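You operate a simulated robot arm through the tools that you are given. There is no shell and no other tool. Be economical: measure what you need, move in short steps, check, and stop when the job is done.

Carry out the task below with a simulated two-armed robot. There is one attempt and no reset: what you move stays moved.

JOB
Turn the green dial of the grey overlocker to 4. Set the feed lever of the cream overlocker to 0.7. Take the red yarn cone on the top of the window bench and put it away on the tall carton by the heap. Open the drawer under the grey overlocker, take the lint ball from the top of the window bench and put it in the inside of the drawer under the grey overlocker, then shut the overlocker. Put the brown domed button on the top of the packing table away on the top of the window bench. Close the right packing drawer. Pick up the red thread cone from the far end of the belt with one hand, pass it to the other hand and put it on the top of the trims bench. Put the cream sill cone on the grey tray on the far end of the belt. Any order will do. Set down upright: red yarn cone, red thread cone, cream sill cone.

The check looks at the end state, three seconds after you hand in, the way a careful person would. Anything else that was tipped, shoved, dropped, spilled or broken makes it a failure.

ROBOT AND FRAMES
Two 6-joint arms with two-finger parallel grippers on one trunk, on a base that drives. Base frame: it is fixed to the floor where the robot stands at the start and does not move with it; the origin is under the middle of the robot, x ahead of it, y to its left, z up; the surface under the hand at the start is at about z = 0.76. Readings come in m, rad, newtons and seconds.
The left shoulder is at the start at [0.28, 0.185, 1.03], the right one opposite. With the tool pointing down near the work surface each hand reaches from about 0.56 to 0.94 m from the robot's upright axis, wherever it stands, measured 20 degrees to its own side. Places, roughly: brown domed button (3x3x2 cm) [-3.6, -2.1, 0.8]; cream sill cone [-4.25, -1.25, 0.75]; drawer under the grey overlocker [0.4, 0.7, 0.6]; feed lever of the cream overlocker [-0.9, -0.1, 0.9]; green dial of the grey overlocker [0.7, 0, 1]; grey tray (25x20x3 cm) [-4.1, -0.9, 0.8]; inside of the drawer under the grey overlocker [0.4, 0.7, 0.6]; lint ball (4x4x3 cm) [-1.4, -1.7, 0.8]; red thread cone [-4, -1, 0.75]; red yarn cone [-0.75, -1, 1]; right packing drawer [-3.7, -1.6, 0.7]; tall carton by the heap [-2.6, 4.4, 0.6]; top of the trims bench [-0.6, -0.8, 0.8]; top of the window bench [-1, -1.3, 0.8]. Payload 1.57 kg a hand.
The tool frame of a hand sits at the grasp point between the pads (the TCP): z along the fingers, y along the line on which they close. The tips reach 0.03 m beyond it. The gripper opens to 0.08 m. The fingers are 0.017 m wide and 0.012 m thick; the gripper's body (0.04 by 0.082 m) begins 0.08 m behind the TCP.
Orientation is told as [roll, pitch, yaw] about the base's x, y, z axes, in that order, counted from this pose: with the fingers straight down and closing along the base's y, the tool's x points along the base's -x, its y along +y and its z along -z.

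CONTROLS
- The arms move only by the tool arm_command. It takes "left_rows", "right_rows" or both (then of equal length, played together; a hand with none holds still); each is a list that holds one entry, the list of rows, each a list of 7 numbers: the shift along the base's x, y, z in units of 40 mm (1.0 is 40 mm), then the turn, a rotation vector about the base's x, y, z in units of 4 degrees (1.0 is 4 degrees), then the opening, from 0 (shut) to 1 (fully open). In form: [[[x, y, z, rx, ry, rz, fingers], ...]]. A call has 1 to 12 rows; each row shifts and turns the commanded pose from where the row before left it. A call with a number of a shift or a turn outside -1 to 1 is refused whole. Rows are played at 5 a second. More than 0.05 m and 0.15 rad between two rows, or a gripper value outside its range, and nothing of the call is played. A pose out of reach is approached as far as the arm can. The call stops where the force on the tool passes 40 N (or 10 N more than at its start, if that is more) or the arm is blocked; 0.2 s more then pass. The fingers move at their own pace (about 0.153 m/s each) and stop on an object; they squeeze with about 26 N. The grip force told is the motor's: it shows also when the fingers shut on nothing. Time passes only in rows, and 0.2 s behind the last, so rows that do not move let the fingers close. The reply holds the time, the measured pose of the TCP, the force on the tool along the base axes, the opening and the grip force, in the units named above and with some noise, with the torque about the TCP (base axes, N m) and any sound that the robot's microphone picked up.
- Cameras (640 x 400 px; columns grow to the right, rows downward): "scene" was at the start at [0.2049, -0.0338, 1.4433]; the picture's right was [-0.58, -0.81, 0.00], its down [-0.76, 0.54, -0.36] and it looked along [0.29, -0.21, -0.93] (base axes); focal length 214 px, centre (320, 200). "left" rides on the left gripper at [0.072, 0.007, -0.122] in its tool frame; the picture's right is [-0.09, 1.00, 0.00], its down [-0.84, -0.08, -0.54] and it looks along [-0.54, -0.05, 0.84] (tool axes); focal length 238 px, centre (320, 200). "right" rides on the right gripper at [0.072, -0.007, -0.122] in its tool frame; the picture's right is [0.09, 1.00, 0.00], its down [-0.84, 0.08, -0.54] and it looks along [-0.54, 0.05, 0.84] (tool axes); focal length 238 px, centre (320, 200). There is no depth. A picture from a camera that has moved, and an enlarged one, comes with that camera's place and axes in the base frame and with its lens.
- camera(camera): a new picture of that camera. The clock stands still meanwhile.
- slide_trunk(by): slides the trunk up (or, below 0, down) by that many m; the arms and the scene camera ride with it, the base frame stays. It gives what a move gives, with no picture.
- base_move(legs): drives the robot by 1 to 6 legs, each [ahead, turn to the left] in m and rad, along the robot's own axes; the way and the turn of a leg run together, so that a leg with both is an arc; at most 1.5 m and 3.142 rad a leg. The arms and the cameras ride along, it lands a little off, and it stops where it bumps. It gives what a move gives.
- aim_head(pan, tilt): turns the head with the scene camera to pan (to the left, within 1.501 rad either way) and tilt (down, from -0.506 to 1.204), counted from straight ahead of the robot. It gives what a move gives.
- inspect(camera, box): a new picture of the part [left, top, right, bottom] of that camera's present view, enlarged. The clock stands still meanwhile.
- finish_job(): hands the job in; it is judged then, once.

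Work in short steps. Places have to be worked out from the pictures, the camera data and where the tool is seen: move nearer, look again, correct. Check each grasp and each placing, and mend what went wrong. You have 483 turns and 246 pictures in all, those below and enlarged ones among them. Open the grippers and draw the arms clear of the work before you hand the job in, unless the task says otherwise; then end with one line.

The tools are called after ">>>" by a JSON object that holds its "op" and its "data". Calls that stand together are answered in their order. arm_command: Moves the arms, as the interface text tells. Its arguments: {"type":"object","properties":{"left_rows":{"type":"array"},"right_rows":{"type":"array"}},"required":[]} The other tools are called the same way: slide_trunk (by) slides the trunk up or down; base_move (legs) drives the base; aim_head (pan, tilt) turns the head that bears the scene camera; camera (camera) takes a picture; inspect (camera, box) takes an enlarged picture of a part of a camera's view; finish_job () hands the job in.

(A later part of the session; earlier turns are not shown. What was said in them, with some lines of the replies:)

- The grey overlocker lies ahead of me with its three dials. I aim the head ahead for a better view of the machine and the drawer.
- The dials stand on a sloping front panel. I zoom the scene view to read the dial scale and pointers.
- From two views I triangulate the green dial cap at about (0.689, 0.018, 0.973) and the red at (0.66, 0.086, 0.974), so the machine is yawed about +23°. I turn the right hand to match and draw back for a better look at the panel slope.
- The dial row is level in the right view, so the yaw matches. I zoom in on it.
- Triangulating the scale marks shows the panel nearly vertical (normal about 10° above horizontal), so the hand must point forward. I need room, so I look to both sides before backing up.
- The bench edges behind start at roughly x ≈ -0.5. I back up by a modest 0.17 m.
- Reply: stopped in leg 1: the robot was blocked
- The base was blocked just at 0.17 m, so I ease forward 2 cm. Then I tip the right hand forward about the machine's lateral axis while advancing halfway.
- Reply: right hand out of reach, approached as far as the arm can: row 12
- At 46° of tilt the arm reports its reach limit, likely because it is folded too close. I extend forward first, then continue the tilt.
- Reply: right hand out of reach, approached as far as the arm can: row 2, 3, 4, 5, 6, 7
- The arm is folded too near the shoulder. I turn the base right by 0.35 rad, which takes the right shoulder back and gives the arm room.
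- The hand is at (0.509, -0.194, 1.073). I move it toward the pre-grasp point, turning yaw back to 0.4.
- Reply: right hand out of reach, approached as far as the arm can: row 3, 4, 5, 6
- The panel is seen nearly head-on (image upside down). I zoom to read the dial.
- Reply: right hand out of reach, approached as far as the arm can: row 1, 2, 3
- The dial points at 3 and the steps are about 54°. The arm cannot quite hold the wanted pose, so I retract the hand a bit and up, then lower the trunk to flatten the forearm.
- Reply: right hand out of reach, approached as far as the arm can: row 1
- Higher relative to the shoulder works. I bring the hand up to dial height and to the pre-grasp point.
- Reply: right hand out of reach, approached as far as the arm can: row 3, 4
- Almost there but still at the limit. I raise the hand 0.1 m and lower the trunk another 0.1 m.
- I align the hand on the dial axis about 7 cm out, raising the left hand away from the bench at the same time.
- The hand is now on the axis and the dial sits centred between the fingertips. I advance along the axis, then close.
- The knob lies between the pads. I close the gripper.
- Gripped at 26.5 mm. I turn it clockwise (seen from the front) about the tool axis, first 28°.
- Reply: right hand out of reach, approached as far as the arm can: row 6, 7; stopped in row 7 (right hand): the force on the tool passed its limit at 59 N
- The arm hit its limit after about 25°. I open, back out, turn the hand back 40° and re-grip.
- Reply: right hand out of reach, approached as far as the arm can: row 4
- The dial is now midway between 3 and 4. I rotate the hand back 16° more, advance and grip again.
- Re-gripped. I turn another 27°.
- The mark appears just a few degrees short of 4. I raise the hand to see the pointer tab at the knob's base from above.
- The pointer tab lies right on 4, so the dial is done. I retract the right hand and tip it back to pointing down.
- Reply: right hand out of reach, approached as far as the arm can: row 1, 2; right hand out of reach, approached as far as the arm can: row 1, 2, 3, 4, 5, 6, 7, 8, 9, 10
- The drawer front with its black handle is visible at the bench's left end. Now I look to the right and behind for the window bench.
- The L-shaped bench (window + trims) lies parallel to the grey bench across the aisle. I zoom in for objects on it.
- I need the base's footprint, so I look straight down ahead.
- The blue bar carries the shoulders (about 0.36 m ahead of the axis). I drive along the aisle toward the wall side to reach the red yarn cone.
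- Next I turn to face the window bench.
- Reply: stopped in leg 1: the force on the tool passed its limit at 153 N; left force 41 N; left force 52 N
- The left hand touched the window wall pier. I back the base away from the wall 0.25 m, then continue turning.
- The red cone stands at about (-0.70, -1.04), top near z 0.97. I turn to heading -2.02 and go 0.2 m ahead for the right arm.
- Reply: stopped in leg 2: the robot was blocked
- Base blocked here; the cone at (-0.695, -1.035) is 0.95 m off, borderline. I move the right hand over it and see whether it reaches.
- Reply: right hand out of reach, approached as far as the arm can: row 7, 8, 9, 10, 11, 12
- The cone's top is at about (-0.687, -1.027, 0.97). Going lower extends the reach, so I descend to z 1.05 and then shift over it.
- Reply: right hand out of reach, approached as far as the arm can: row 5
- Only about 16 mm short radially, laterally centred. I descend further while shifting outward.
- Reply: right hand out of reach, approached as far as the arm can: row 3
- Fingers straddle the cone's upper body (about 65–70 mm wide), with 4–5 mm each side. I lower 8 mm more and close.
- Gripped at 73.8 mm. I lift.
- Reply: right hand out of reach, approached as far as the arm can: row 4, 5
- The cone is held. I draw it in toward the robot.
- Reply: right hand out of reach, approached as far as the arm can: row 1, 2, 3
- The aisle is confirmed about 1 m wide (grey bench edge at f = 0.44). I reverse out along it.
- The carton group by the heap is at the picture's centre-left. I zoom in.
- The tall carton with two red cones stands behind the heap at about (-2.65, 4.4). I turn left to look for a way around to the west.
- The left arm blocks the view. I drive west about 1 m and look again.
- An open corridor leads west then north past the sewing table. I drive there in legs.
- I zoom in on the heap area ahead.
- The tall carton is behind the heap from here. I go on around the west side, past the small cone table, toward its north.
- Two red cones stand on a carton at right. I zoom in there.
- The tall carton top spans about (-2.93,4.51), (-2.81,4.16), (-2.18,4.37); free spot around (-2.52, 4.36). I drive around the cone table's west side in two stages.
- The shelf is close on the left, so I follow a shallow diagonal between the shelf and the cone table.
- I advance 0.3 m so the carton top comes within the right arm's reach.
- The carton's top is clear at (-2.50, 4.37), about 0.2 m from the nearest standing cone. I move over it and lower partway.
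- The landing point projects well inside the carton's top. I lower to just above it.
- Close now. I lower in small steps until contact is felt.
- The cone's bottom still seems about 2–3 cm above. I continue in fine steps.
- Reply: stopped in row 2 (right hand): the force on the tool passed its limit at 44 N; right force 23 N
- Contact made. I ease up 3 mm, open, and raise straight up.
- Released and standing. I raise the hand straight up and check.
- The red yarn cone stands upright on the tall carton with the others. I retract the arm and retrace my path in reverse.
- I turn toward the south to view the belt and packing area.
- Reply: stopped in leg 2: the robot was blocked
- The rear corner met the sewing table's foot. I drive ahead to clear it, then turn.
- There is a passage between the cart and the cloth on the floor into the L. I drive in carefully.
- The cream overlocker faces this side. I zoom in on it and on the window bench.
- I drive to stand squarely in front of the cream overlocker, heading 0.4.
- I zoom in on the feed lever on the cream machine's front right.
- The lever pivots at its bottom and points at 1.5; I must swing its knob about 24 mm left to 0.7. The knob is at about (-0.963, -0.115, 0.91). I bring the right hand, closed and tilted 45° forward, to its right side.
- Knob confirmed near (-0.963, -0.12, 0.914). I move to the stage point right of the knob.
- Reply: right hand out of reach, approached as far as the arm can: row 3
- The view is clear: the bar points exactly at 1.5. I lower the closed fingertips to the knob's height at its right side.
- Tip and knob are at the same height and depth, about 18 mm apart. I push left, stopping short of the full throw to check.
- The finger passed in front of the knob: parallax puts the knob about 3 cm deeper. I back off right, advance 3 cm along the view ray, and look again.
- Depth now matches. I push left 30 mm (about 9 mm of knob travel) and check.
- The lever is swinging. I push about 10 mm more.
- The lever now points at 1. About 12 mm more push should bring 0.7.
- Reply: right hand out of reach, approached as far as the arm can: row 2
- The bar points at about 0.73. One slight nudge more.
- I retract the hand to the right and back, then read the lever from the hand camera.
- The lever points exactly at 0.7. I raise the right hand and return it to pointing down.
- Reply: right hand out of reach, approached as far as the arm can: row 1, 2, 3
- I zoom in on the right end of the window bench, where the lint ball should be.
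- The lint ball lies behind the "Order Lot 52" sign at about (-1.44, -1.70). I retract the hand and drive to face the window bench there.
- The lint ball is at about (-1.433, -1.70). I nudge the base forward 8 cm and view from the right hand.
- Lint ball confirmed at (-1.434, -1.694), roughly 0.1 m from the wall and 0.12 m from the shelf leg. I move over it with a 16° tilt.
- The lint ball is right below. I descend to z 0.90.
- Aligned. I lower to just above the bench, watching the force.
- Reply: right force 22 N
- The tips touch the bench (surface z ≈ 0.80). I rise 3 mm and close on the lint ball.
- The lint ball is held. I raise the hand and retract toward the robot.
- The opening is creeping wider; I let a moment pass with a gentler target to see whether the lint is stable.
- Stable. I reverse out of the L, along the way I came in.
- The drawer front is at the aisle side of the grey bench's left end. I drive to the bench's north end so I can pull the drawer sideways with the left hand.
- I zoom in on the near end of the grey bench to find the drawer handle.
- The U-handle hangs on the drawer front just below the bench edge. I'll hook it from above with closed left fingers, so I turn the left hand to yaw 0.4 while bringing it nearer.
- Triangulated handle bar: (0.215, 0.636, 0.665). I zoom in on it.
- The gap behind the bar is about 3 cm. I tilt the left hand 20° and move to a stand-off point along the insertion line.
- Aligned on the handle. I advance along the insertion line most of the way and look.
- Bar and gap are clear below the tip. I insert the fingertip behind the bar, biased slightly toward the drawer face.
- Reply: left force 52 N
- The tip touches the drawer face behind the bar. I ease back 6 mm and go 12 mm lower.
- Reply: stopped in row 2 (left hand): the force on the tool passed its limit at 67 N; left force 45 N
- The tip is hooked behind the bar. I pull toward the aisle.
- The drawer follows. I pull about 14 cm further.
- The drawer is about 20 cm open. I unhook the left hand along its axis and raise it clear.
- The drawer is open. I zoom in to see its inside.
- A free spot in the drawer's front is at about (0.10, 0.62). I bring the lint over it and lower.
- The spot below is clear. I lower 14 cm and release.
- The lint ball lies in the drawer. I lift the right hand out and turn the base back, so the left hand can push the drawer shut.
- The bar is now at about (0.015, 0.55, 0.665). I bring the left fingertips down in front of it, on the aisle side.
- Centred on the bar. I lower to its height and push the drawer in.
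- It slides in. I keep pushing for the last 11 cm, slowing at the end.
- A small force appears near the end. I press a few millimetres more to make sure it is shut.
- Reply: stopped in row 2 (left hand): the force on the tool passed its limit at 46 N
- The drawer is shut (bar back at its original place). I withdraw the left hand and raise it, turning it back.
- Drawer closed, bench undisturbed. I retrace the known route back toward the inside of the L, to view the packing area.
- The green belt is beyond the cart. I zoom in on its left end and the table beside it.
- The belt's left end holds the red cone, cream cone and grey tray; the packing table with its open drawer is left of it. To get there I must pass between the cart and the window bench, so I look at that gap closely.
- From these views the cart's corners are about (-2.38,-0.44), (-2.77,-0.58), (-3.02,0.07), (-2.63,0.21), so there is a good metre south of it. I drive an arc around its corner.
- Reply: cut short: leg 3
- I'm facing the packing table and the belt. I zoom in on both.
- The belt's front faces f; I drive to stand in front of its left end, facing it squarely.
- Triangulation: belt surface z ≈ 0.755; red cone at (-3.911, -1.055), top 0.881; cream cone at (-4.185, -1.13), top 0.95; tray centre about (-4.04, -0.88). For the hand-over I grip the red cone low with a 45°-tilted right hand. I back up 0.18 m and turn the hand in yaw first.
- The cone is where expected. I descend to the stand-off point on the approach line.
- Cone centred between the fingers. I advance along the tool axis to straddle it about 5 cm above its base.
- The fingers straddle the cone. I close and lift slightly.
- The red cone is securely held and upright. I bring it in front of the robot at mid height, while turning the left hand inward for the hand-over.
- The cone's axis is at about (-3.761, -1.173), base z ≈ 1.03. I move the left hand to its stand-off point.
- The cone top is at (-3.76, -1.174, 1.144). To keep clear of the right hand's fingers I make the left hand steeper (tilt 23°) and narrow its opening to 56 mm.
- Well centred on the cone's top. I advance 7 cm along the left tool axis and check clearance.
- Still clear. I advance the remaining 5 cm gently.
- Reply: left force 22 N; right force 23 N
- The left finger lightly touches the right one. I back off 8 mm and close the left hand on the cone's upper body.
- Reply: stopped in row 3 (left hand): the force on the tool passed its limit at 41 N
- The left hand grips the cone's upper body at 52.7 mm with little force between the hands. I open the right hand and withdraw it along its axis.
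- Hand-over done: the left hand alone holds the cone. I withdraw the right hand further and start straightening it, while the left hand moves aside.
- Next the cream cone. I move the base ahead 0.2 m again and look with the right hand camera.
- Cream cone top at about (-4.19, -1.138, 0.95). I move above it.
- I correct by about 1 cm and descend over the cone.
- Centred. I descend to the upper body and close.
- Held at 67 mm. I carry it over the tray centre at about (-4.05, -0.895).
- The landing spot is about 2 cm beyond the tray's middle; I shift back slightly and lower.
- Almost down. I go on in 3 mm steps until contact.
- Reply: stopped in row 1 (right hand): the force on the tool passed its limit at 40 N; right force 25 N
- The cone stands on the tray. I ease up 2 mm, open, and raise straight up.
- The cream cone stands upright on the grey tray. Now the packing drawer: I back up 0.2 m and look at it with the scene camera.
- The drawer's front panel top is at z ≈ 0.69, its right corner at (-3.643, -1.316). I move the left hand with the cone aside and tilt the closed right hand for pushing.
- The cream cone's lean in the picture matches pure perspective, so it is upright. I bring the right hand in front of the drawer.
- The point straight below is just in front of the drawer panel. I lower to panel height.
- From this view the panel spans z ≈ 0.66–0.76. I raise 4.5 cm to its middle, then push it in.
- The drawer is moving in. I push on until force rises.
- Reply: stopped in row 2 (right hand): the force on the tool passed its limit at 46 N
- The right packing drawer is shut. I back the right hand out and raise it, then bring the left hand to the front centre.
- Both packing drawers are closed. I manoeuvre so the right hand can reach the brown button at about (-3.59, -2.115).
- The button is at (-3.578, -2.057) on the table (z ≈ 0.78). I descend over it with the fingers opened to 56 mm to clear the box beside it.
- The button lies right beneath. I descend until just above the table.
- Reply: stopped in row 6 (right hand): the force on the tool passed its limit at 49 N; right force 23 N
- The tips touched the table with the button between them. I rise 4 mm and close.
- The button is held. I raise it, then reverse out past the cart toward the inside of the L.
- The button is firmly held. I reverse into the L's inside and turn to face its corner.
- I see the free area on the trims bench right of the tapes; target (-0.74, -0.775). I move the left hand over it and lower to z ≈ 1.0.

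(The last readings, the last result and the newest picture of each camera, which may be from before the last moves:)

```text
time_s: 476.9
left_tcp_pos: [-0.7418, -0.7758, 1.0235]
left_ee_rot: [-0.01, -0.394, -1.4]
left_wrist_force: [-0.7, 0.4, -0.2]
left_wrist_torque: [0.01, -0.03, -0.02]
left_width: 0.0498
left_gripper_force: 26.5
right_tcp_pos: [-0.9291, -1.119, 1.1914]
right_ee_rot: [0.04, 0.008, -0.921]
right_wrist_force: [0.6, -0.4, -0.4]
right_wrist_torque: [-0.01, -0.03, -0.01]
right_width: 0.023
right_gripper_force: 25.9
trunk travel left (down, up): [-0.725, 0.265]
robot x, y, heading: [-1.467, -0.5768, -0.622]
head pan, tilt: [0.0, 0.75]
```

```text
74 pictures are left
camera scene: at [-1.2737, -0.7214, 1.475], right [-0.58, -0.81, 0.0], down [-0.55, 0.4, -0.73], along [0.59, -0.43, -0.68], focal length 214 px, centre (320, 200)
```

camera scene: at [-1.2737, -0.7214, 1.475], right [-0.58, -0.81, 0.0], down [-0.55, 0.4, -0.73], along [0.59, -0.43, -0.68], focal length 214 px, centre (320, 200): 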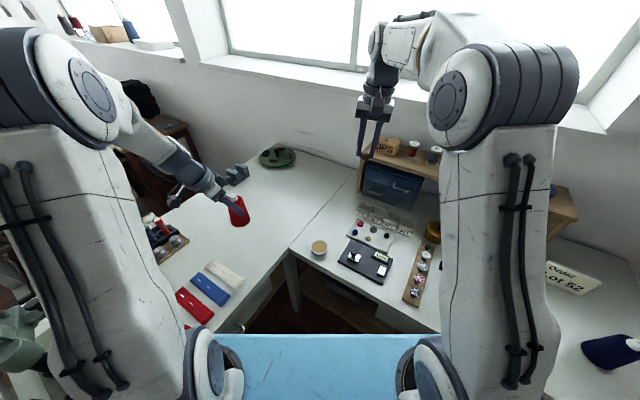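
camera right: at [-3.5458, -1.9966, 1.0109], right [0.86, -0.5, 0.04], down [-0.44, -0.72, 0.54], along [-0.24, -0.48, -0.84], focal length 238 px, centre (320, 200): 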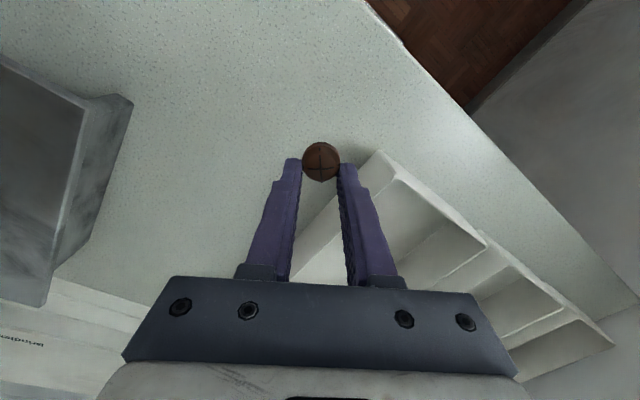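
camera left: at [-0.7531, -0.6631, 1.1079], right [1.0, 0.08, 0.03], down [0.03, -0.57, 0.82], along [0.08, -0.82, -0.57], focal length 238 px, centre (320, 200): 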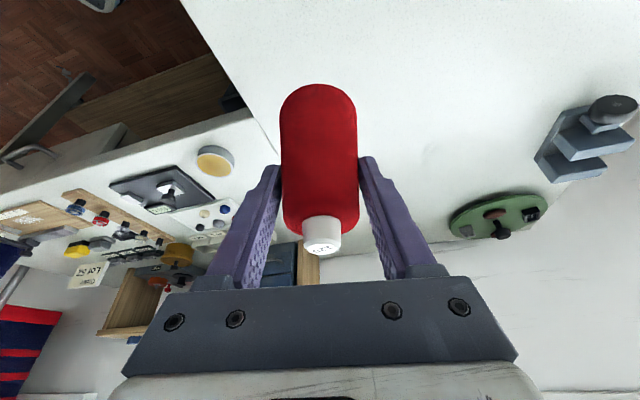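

The cone is above a free area of the trims bench. I lower to z ≈ 0.93, then in fine steps.

>>> {"op": "arm_command", "data": {"left_rows": [[[0, 0, -0.8, 0, 0, 0, 0.2], [0, 0, -0.8, 0, 0, 0, 0.2], [0, 0, -0.6, 0, 0, 0, 0.2]]]}}

>>> {"op": "inspect", "data": {"camera": "scene", "box": [180, 150, 320, 290]}}

```text
time_s: 477.7
left_tcp_pos: [-0.741, -0.7758, 0.9345]
left_ee_rot: [-0.011, -0.393, -1.399]
left_wrist_force: [0.5, -0.3, -0.2]
left_wrist_torque: [0.0, -0.02, 0.02]
left_width: 0.05
left_gripper_force: 26.7
right_tcp_pos: [-0.9281, -1.119, 1.1914]
right_ee_rot: [0.039, 0.006, -0.922]
right_wrist_force: [-0.7, 0.5, -0.1]
right_wrist_torque: [-0.03, 0.0, 0.04]
right_width: 0.023
right_gripper_force: 25.1
trunk travel left (down, up): [-0.725, 0.265]
robot x, y, heading: [-1.4685, -0.5785, -0.628]
head pan, tilt: [0.0, 0.75]
```

```text
2.86 times, centred on (250, 220) of scene
camera zoom: at [-1.2736, -0.7215, 1.475], right [-0.58, -0.81, 0.0], down [-0.55, 0.4, -0.73], along [0.59, -0.43, -0.68], focal length 613 px, centre (520, 143)
```

zoom: 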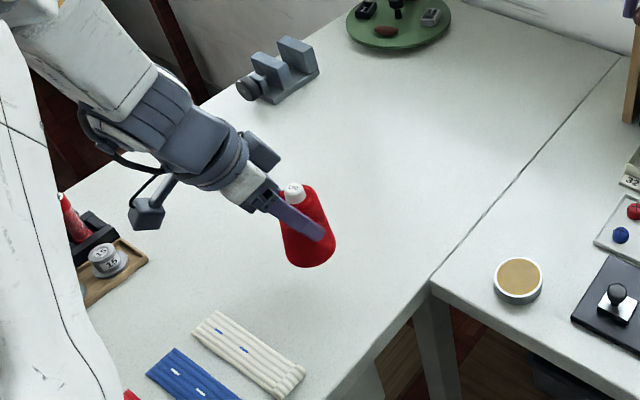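

>>> {"op": "arm_command", "data": {"left_rows": [[[0, 0, -0.15, 0, 0, 0, 0.2], [0, 0, -0.15, 0, 0, 0, 0.2], [0, 0, -0.12, 0, 0, 0, 0.2]]]}}

>>> {"op": "arm_command", "data": {"left_rows": [[[0, 0, -0.1, 0, 0, 0, 0.2], [0, 0, -0.1, 0, 0, 0, 0.2]]]}}

```text
time_s: 478.5
left_tcp_pos: [-0.7403, -0.7761, 0.9181]
left_ee_rot: [-0.01, -0.393, -1.4]
left_wrist_force: [-0.1, -0.1, -0.6]
left_wrist_torque: [0.02, -0.03, 0.02]
left_width: 0.05
left_gripper_force: 26.0
right_tcp_pos: [-0.9284, -1.1197, 1.1914]
right_ee_rot: [0.039, 0.008, -0.922]
right_wrist_force: [0.3, -0.7, -0.2]
right_wrist_torque: [-0.01, 0.04, 0.01]
right_width: 0.0232
right_gripper_force: 26.4
trunk travel left (down, up): [-0.725, 0.265]
robot x, y, heading: [-1.4694, -0.5768, -0.623]
head pan, tilt: [0.0, 0.75]
```

```text
time_s: 479.1
left_tcp_pos: [-0.7406, -0.7761, 0.9103]
left_ee_rot: [-0.01, -0.395, -1.398]
left_wrist_force: [0.2, -0.2, -1.6]
left_wrist_torque: [0.01, 0.0, 0.04]
left_width: 0.0499
left_gripper_force: 25.7
right_tcp_pos: [-0.9286, -1.1189, 1.1907]
right_ee_rot: [0.039, 0.007, -0.922]
right_wrist_force: [0.4, -0.9, 0.5]
right_wrist_torque: [-0.03, 0.01, 0.0]
right_width: 0.0232
right_gripper_force: 25.5
trunk travel left (down, up): [-0.725, 0.265]
robot x, y, heading: [-1.4703, -0.5784, -0.624]
head pan, tilt: [0.0, 0.75]
```

>>> {"op": "arm_command", "data": {"left_rows": [[[0, 0, -0.1, 0, 0, 0, 0.2], [0, 0, -0.08, 0, 0, 0, 0.2]]]}}

>>> {"op": "arm_command", "data": {"left_rows": [[[0, 0, -0.08, 0, 0, 0, 0.2]]]}}

```text
time_s: 479.7
left_tcp_pos: [-0.7404, -0.7763, 0.9027]
left_ee_rot: [-0.011, -0.395, -1.401]
left_wrist_force: [0.3, -0.3, -1.5]
left_wrist_torque: [0.04, -0.01, -0.02]
left_width: 0.0499
left_gripper_force: 26.9
right_tcp_pos: [-0.9291, -1.1191, 1.1915]
right_ee_rot: [0.039, 0.006, -0.919]
right_wrist_force: [1.2, 0.2, 0.2]
right_wrist_torque: [0.0, -0.03, -0.01]
right_width: 0.0233
right_gripper_force: 26.1
trunk travel left (down, up): [-0.725, 0.265]
robot x, y, heading: [-1.4701, -0.5782, -0.619]
head pan, tilt: [0.0, 0.75]
```

```text
time_s: 480.1
left_tcp_pos: [-0.7408, -0.7768, 0.8997]
left_ee_rot: [-0.009, -0.393, -1.398]
left_wrist_force: [0.0, 0.4, -0.6]
left_wrist_torque: [0.01, 0.01, -0.01]
left_width: 0.0501
left_gripper_force: 26.1
right_tcp_pos: [-0.9289, -1.1184, 1.1909]
right_ee_rot: [0.039, 0.007, -0.92]
right_wrist_force: [0.2, 0.5, 0.0]
right_wrist_torque: [0.02, 0.02, 0.01]
right_width: 0.0234
right_gripper_force: 26.1
trunk travel left (down, up): [-0.725, 0.265]
robot x, y, heading: [-1.4694, -0.5817, -0.624]
head pan, tilt: [0.0, 0.75]
```

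>>> {"op": "arm_command", "data": {"left_rows": [[[0, 0, -0.08, 0, 0, 0, 0.2], [0, 0, -0.08, 0, 0, 0, 0.2]]]}}

>>> {"op": "inspect", "data": {"camera": "scene", "box": [200, 170, 300, 260]}}

```text
time_s: 480.7
left_tcp_pos: [-0.7419, -0.7766, 0.8929]
left_ee_rot: [-0.011, -0.395, -1.398]
left_wrist_force: [0.3, 1.0, -1.3]
left_wrist_torque: [0.03, -0.02, -0.02]
left_width: 0.0499
left_gripper_force: 26.1
right_tcp_pos: [-0.9272, -1.1182, 1.19]
right_ee_rot: [0.04, 0.005, -0.922]
right_wrist_force: [0.6, 1.5, 0.3]
right_wrist_torque: [-0.01, -0.01, 0.01]
right_width: 0.0228
right_gripper_force: 25.9
trunk travel left (down, up): [-0.725, 0.265]
robot x, y, heading: [-1.4729, -0.5801, -0.624]
head pan, tilt: [0.0, 0.75]
```

```text
4.44 times, centred on (250, 215) of scene
camera zoom: at [-1.2736, -0.7215, 1.475], right [-0.58, -0.81, 0.0], down [-0.55, 0.4, -0.73], along [0.59, -0.43, -0.68], focal length 953 px, centre (631, 133)
```

zoom: 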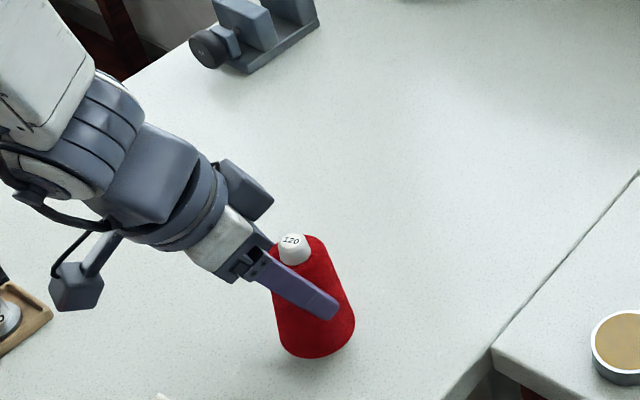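

About a centimetre left. I continue.

>>> {"op": "arm_command", "data": {"left_rows": [[[0, 0, -0.08, 0, 0, 0, 0.2], [0, 0, -0.08, 0, 0, 0, 0.2]]]}}

>>> {"op": "arm_command", "data": {"left_rows": [[[0, 0, -0.07, 0, 0, 0, 0.2]]]}}

```text
time_s: 481.3
left_tcp_pos: [-0.7413, -0.7747, 0.8872]
left_ee_rot: [-0.011, -0.395, -1.399]
left_wrist_force: [-0.5, -0.7, -0.7]
left_wrist_torque: [0.01, -0.01, -0.02]
left_width: 0.0503
left_gripper_force: 25.8
right_tcp_pos: [-0.9294, -1.1187, 1.1907]
right_ee_rot: [0.041, 0.006, -0.921]
right_wrist_force: [0.6, -0.6, -0.6]
right_wrist_torque: [-0.01, 0.0, -0.01]
right_width: 0.0229
right_gripper_force: 26.0
trunk travel left (down, up): [-0.725, 0.265]
robot x, y, heading: [-1.4725, -0.5775, -0.619]
head pan, tilt: [0.0, 0.75]
```

```text
time_s: 481.7
left_tcp_pos: [-0.7416, -0.7749, 0.8844]
left_ee_rot: [-0.011, -0.394, -1.398]
left_wrist_force: [-0.6, -0.3, -1.1]
left_wrist_torque: [0.0, -0.02, 0.0]
left_width: 0.0497
left_gripper_force: 25.9
right_tcp_pos: [-0.9292, -1.1188, 1.191]
right_ee_rot: [0.041, 0.007, -0.922]
right_wrist_force: [-0.6, -0.3, 0.1]
right_wrist_torque: [-0.01, 0.02, 0.0]
right_width: 0.0228
right_gripper_force: 26.0
trunk travel left (down, up): [-0.725, 0.265]
robot x, y, heading: [-1.4733, -0.5772, -0.622]
head pan, tilt: [0.0, 0.75]
```

>>> {"op": "arm_command", "data": {"left_rows": [[[0, 0, -0.07, 0, 0, 0, 0.2], [0, 0, -0.07, 0, 0, 0, 0.2]]]}}

>>> {"op": "inspect", "data": {"camera": "scene", "box": [200, 170, 300, 260]}}

```text
time_s: 482.3
left_tcp_pos: [-0.7397, -0.7747, 0.8821]
left_ee_rot: [-0.007, -0.399, -1.4]
left_wrist_force: [-5.8, 4.9, 31.6]
left_wrist_torque: [-0.29, 0.3, -0.09]
left_width: 0.0499
left_gripper_force: 25.5
right_tcp_pos: [-0.9298, -1.1175, 1.1928]
right_ee_rot: [0.04, 0.004, -0.921]
right_wrist_force: [-0.2, 0.6, 0.4]
right_wrist_torque: [-0.01, -0.02, 0.0]
right_width: 0.0233
right_gripper_force: 26.1
trunk travel left (down, up): [-0.725, 0.265]
robot x, y, heading: [-1.4704, -0.5776, -0.621]
head pan, tilt: [0.0, 0.75]
```

```text
4.44 times, centred on (250, 215) of scene
camera zoom: at [-1.2752, -0.7208, 1.4759], right [-0.58, -0.81, 0.0], down [-0.55, 0.4, -0.73], along [0.6, -0.43, -0.68], focal length 953 px, centre (631, 133)
```

zoom: 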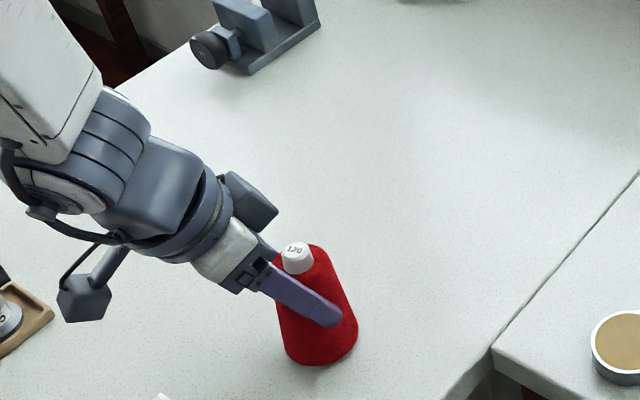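

Contact. I ease up 2 mm, open, and withdraw along the tool axis.

>>> {"op": "arm_command", "data": {"left_rows": [[[0, 0, 0.05, 0, 0, 0, 0.2], [0, 0, 0, 0, 0, 0, 1], [0, 0, 0, 0, 0, 0, 1], [-0.04, 0.23, 0.55, 0, 0, 0, 1], [-0.06, 0.38, 0.9, 0, 0, 0, 1], [-0.06, 0.38, 0.9, 0, 0, 0, 1], [-0.06, 0.38, 0.9, 0, 0, 0, 1], [-0.06, 0.2, 0.9, 0, 0, 0, 1], [0, 0, 0.9, 0, 0, 0, 1], [0, 0, 0.9, 0, 0, 0, 1]]]}}

>>> {"op": "camera", "data": {"camera": "scene"}}

>>> {"op": "camera", "data": {"camera": "right"}}

```text
time_s: 484.5
left_tcp_pos: [-0.7527, -0.7121, 1.1195]
left_ee_rot: [-0.012, -0.395, -1.398]
left_wrist_force: [0.0, -0.5, -0.4]
left_wrist_torque: [0.03, 0.02, 0.0]
left_width: 0.0799
left_gripper_force: 0.1
right_tcp_pos: [-0.9281, -1.1207, 1.1904]
right_ee_rot: [0.041, 0.007, -0.922]
right_wrist_force: [-0.5, -1.1, 0.4]
right_wrist_torque: [-0.02, -0.01, 0.0]
right_width: 0.023
right_gripper_force: 25.4
trunk travel left (down, up): [-0.725, 0.265]
robot x, y, heading: [-1.4699, -0.5765, -0.619]
head pan, tilt: [0.0, 0.75]
```

```text
70 pictures are left
camera scene: at [-1.2735, -0.7215, 1.4749], right [-0.58, -0.81, 0.0], down [-0.55, 0.4, -0.73], along [0.59, -0.43, -0.68], focal length 214 px, centre (320, 200)
```

scene: 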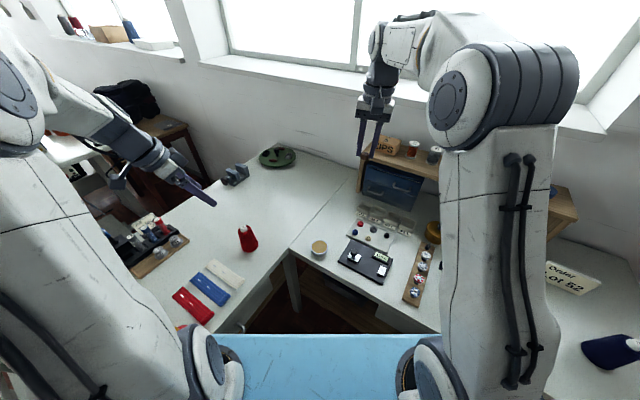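

```text
69 pictures are left
camera right: at [-0.9807, -1.0706, 1.3128], right [0.74, 0.67, 0.04], down [0.55, -0.64, 0.54], along [0.39, -0.38, -0.84], focal length 238 px, centre (320, 200)
```

right: 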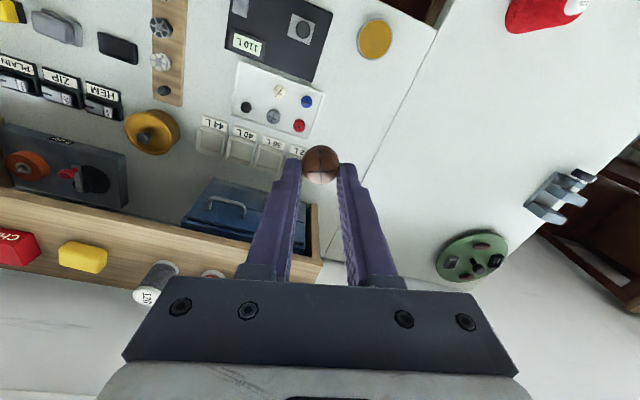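

The red thread cone stands upright on the trims bench. For the button I choose the free spot (-0.85, -1.075) on the window bench, and lower toward it.

>>> {"op": "arm_command", "data": {"right_rows": [[[0.325, 0.19, -0.95, 0, 0, 0, 0.2], [0.325, 0.19, -0.95, 0, 0, 0, 0.2], [0.325, 0.19, -0.95, 0, 0, 0, 0.2], [0.325, 0.19, -0.95, 0, 0, 0, 0.2], [0.325, 0.19, -0.95, 0, 0, 0, 0.2], [0.325, 0.19, -0.95, 0, 0, 0, 0.2]]]}}

>>> {"op": "camera", "data": {"camera": "right"}}

```text
time_s: 485.9
left_tcp_pos: [-0.7518, -0.712, 1.1189]
left_ee_rot: [-0.01, -0.394, -1.399]
left_wrist_force: [0.6, 0.2, 0.5]
left_wrist_torque: [-0.01, -0.02, -0.03]
left_width: 0.0801
left_gripper_force: 0.1
right_tcp_pos: [-0.8501, -1.072, 0.9628]
right_ee_rot: [0.04, 0.006, -0.924]
right_wrist_force: [0.1, 0.3, -1.3]
right_wrist_torque: [0.03, -0.01, -0.02]
right_width: 0.0229
right_gripper_force: 25.8
trunk travel left (down, up): [-0.725, 0.265]
robot x, y, heading: [-1.47, -0.5788, -0.62]
head pan, tilt: [0.0, 0.75]
```

```text
68 pictures are left
camera right: at [-0.9032, -1.0237, 1.085], right [0.74, 0.67, 0.04], down [0.55, -0.64, 0.54], along [0.39, -0.38, -0.84], focal length 238 px, centre (320, 200)
```

right: 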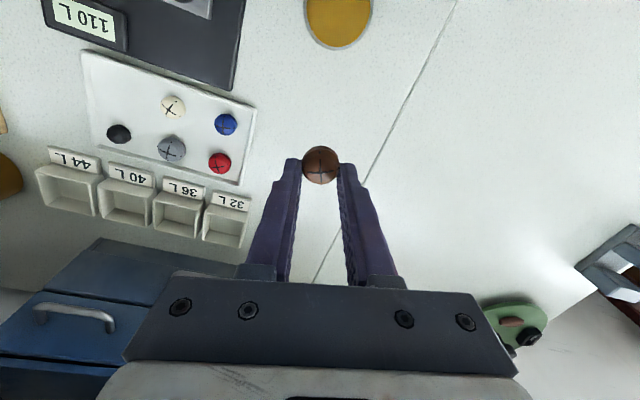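

The landing point is free on all sides. I lower to release height.

>>> {"op": "arm_command", "data": {"right_rows": [[[0, 0, -0.9, 0, 0, 0, 0.2], [0, 0, -0.9, 0, 0, 0, 0.2], [0, 0, -0.9, 0, 0, 0, 0.2], [0, 0, -0.3, 0, 0, 0, 0.2], [0, 0, -0.15, 0, 0, 0, 0.2]]]}}

>>> {"op": "camera", "data": {"camera": "right"}}

```text
time_s: 487.1
left_tcp_pos: [-0.7513, -0.713, 1.118]
left_ee_rot: [-0.009, -0.394, -1.397]
left_wrist_force: [0.0, -0.4, -0.4]
left_wrist_torque: [0.01, 0.01, 0.03]
left_width: 0.0801
left_gripper_force: 0.0
right_tcp_pos: [-0.8511, -1.0733, 0.8366]
right_ee_rot: [0.04, 0.006, -0.921]
right_wrist_force: [0.2, 1.3, 0.4]
right_wrist_torque: [0.01, -0.01, -0.01]
right_width: 0.0228
right_gripper_force: 25.3
trunk travel left (down, up): [-0.725, 0.265]
robot x, y, heading: [-1.47, -0.5784, -0.619]
head pan, tilt: [0.0, 0.75]
```

```text
67 pictures are left
camera right: at [-0.9033, -1.0251, 0.9589], right [0.74, 0.67, 0.04], down [0.55, -0.64, 0.54], along [0.39, -0.38, -0.84], focal length 238 px, centre (320, 200)
```

right: 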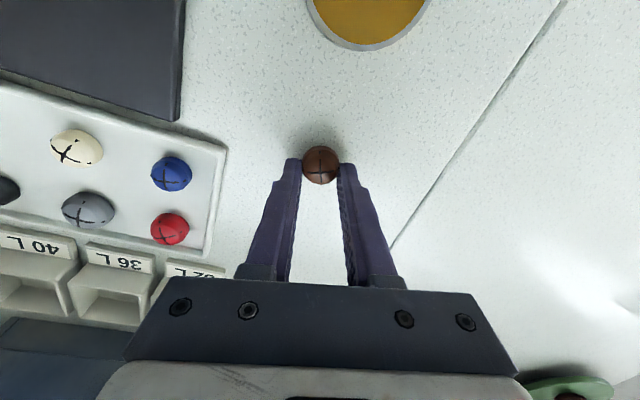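

>>> {"op": "arm_command", "data": {"right_rows": [[[0, 0, -0.05, 0, 0, 0, 0.2], [0, 0, -0.05, 0, 0, 0, 0.2]]]}}

>>> {"op": "arm_command", "data": {"right_rows": [[[0, 0, 0, 0, 0, 0, 0.6], [0, 0, 0, 0, 0, 0, 0.6], [0, 0, 0.3, 0, 0, 0, 0.6], [0, 0, 0.9, 0, 0, 0, 0.6], [0, 0, 0.9, 0, 0, 0, 0.8], [0, 0, 0.9, 0, 0, 0, 1], [0, 0, 0.9, 0, 0, 0, 1]]]}}

>>> {"op": "camera", "data": {"camera": "right"}}

```text
time_s: 487.7
left_tcp_pos: [-0.751, -0.7125, 1.1195]
left_ee_rot: [-0.011, -0.393, -1.399]
left_wrist_force: [-0.7, -0.3, 0.7]
left_wrist_torque: [-0.02, 0.02, 0.02]
left_width: 0.08
left_gripper_force: 0.0
right_tcp_pos: [-0.851, -1.073, 0.8332]
right_ee_rot: [0.041, 0.007, -0.922]
right_wrist_force: [0.1, -1.2, 0.2]
right_wrist_torque: [-0.01, 0.06, 0.03]
right_width: 0.0233
right_gripper_force: 26.7
trunk travel left (down, up): [-0.725, 0.265]
robot x, y, heading: [-1.4696, -0.5782, -0.619]
head pan, tilt: [0.0, 0.75]
```

```text
time_s: 489.3
left_tcp_pos: [-0.7523, -0.7127, 1.1186]
left_ee_rot: [-0.01, -0.394, -1.396]
left_wrist_force: [0.0, 0.3, 0.6]
left_wrist_torque: [0.03, -0.01, 0.03]
left_width: 0.0802
left_gripper_force: 0.1
right_tcp_pos: [-0.8505, -1.0746, 0.9877]
right_ee_rot: [0.04, 0.008, -0.923]
right_wrist_force: [-0.1, 0.3, -0.4]
right_wrist_torque: [0.01, 0.01, 0.02]
right_width: 0.0801
right_gripper_force: 0.0
trunk travel left (down, up): [-0.725, 0.265]
robot x, y, heading: [-1.4727, -0.5795, -0.617]
head pan, tilt: [0.0, 0.75]
```

```text
66 pictures are left
camera right: at [-0.902, -1.0262, 1.111], right [0.74, 0.67, 0.04], down [0.55, -0.64, 0.54], along [0.39, -0.38, -0.84], focal length 238 px, centre (320, 200)
```

right: 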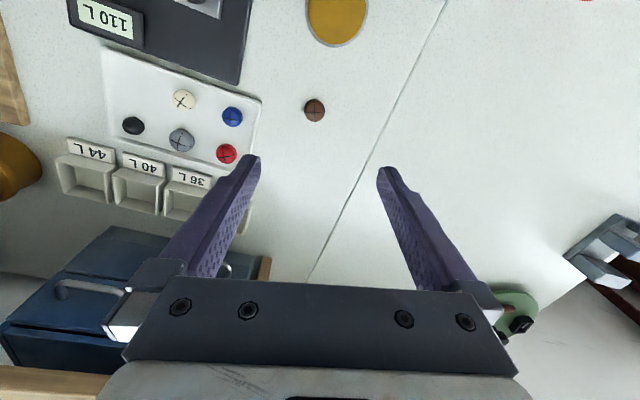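

The button rests on the window bench. I raise and draw back both arms, then check the final scene.

>>> {"op": "arm_command", "data": {"right_rows": [[[0, 0, 0.9, 0, 0, 0, 1], [0, 0, 0.9, 0, 0, 0, 1], [0, 0, 0.9, 0, 0, 0, 1], [0, 0, 0.9, 0, 0, 0, 1], [-0.5, 0.3, 0.9, 0, 0, 0, 1], [-0.6, 0.4, 0.5, 0, 0, 0, 1], [-0.6, 0.4, 0, 0, 0, 0, 1]]], "left_rows": [[[0, 0.1, 0.9, 0, 0, 0, 1], [-0.2, 0.2, 0.9, 0, 0, 0, 1], [-0.3, 0.2, 0.9, 0, 0, 0, 1], [-0.4, 0.2, 0.5, 0, 0, 0, 1], [-0.4, 0.2, 0, 0, 0, 0, 1], [-0.4, 0.1, 0, 0, 0, 0, 1], [-0.4, 0.1, 0, 0, 0, 0, 1]]]}}

>>> {"op": "base_move", "data": {"legs": [[-0.2, 0]]}}

>>> {"op": "camera", "data": {"camera": "scene"}}

```text
time_s: 490.9
left_tcp_pos: [-0.8365, -0.6684, 1.2474]
left_ee_rot: [-0.011, -0.394, -1.397]
left_wrist_force: [0.6, 0.8, 0.1]
left_wrist_torque: [0.04, 0.01, 0.01]
left_width: 0.0801
left_gripper_force: 0.0
right_tcp_pos: [-0.9187, -1.0307, 1.1876]
right_ee_rot: [0.04, 0.008, -0.921]
right_wrist_force: [0.1, -0.3, 0.5]
right_wrist_torque: [-0.02, 0.04, 0.0]
right_width: 0.0802
right_gripper_force: 0.0
trunk travel left (down, up): [-0.725, 0.265]
robot x, y, heading: [-1.4705, -0.5771, -0.628]
head pan, tilt: [0.0, 0.75]
```

```text
time_s: 492.5
left_tcp_pos: [-0.9984, -0.5523, 1.2469]
left_ee_rot: [-0.009, -0.395, -1.399]
left_wrist_force: [0.6, -0.1, 0.5]
left_wrist_torque: [0.05, 0.04, -0.01]
left_width: 0.0799
left_gripper_force: 0.1
right_tcp_pos: [-1.0812, -0.9148, 1.1869]
right_ee_rot: [0.04, 0.007, -0.924]
right_wrist_force: [0.0, -0.1, 0.8]
right_wrist_torque: [0.0, 0.02, 0.04]
right_width: 0.0799
right_gripper_force: 0.0
trunk travel left (down, up): [-0.725, 0.265]
robot x, y, heading: [-1.6344, -0.4643, -0.625]
head pan, tilt: [0.0, 0.75]
```

```text
65 pictures are left
camera scene: at [-1.4357, -0.6054, 1.4749], right [-0.58, -0.81, 0.0], down [-0.55, 0.4, -0.73], along [0.59, -0.43, -0.68], focal length 214 px, centre (320, 200)
```

scene: 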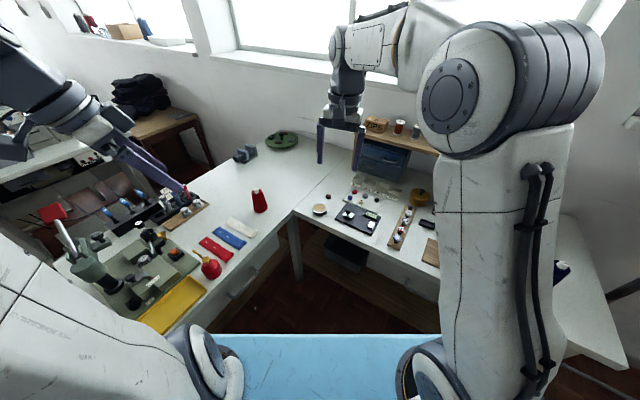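

The red thread cone stands upright on the trims bench, the button is on the window bench, and both arms are clear with open grippers. I hand in.

>>> {"op": "finish_job", "data": {}}

```text
The job is handed in.
```

All eight tasks are done and the job is handed in: dial at 4, feed lever at 0.7, lint ball in the shut drawer under the grey overlocker, right packing drawer closed, button on the window bench, and all three cones set down upright in their places. On the way the base stopped against benches and a table foot a few times, and the left hand touched the window wall once. I saw nothing tipped or out of place afterwards, but I did not go back to check every spot.
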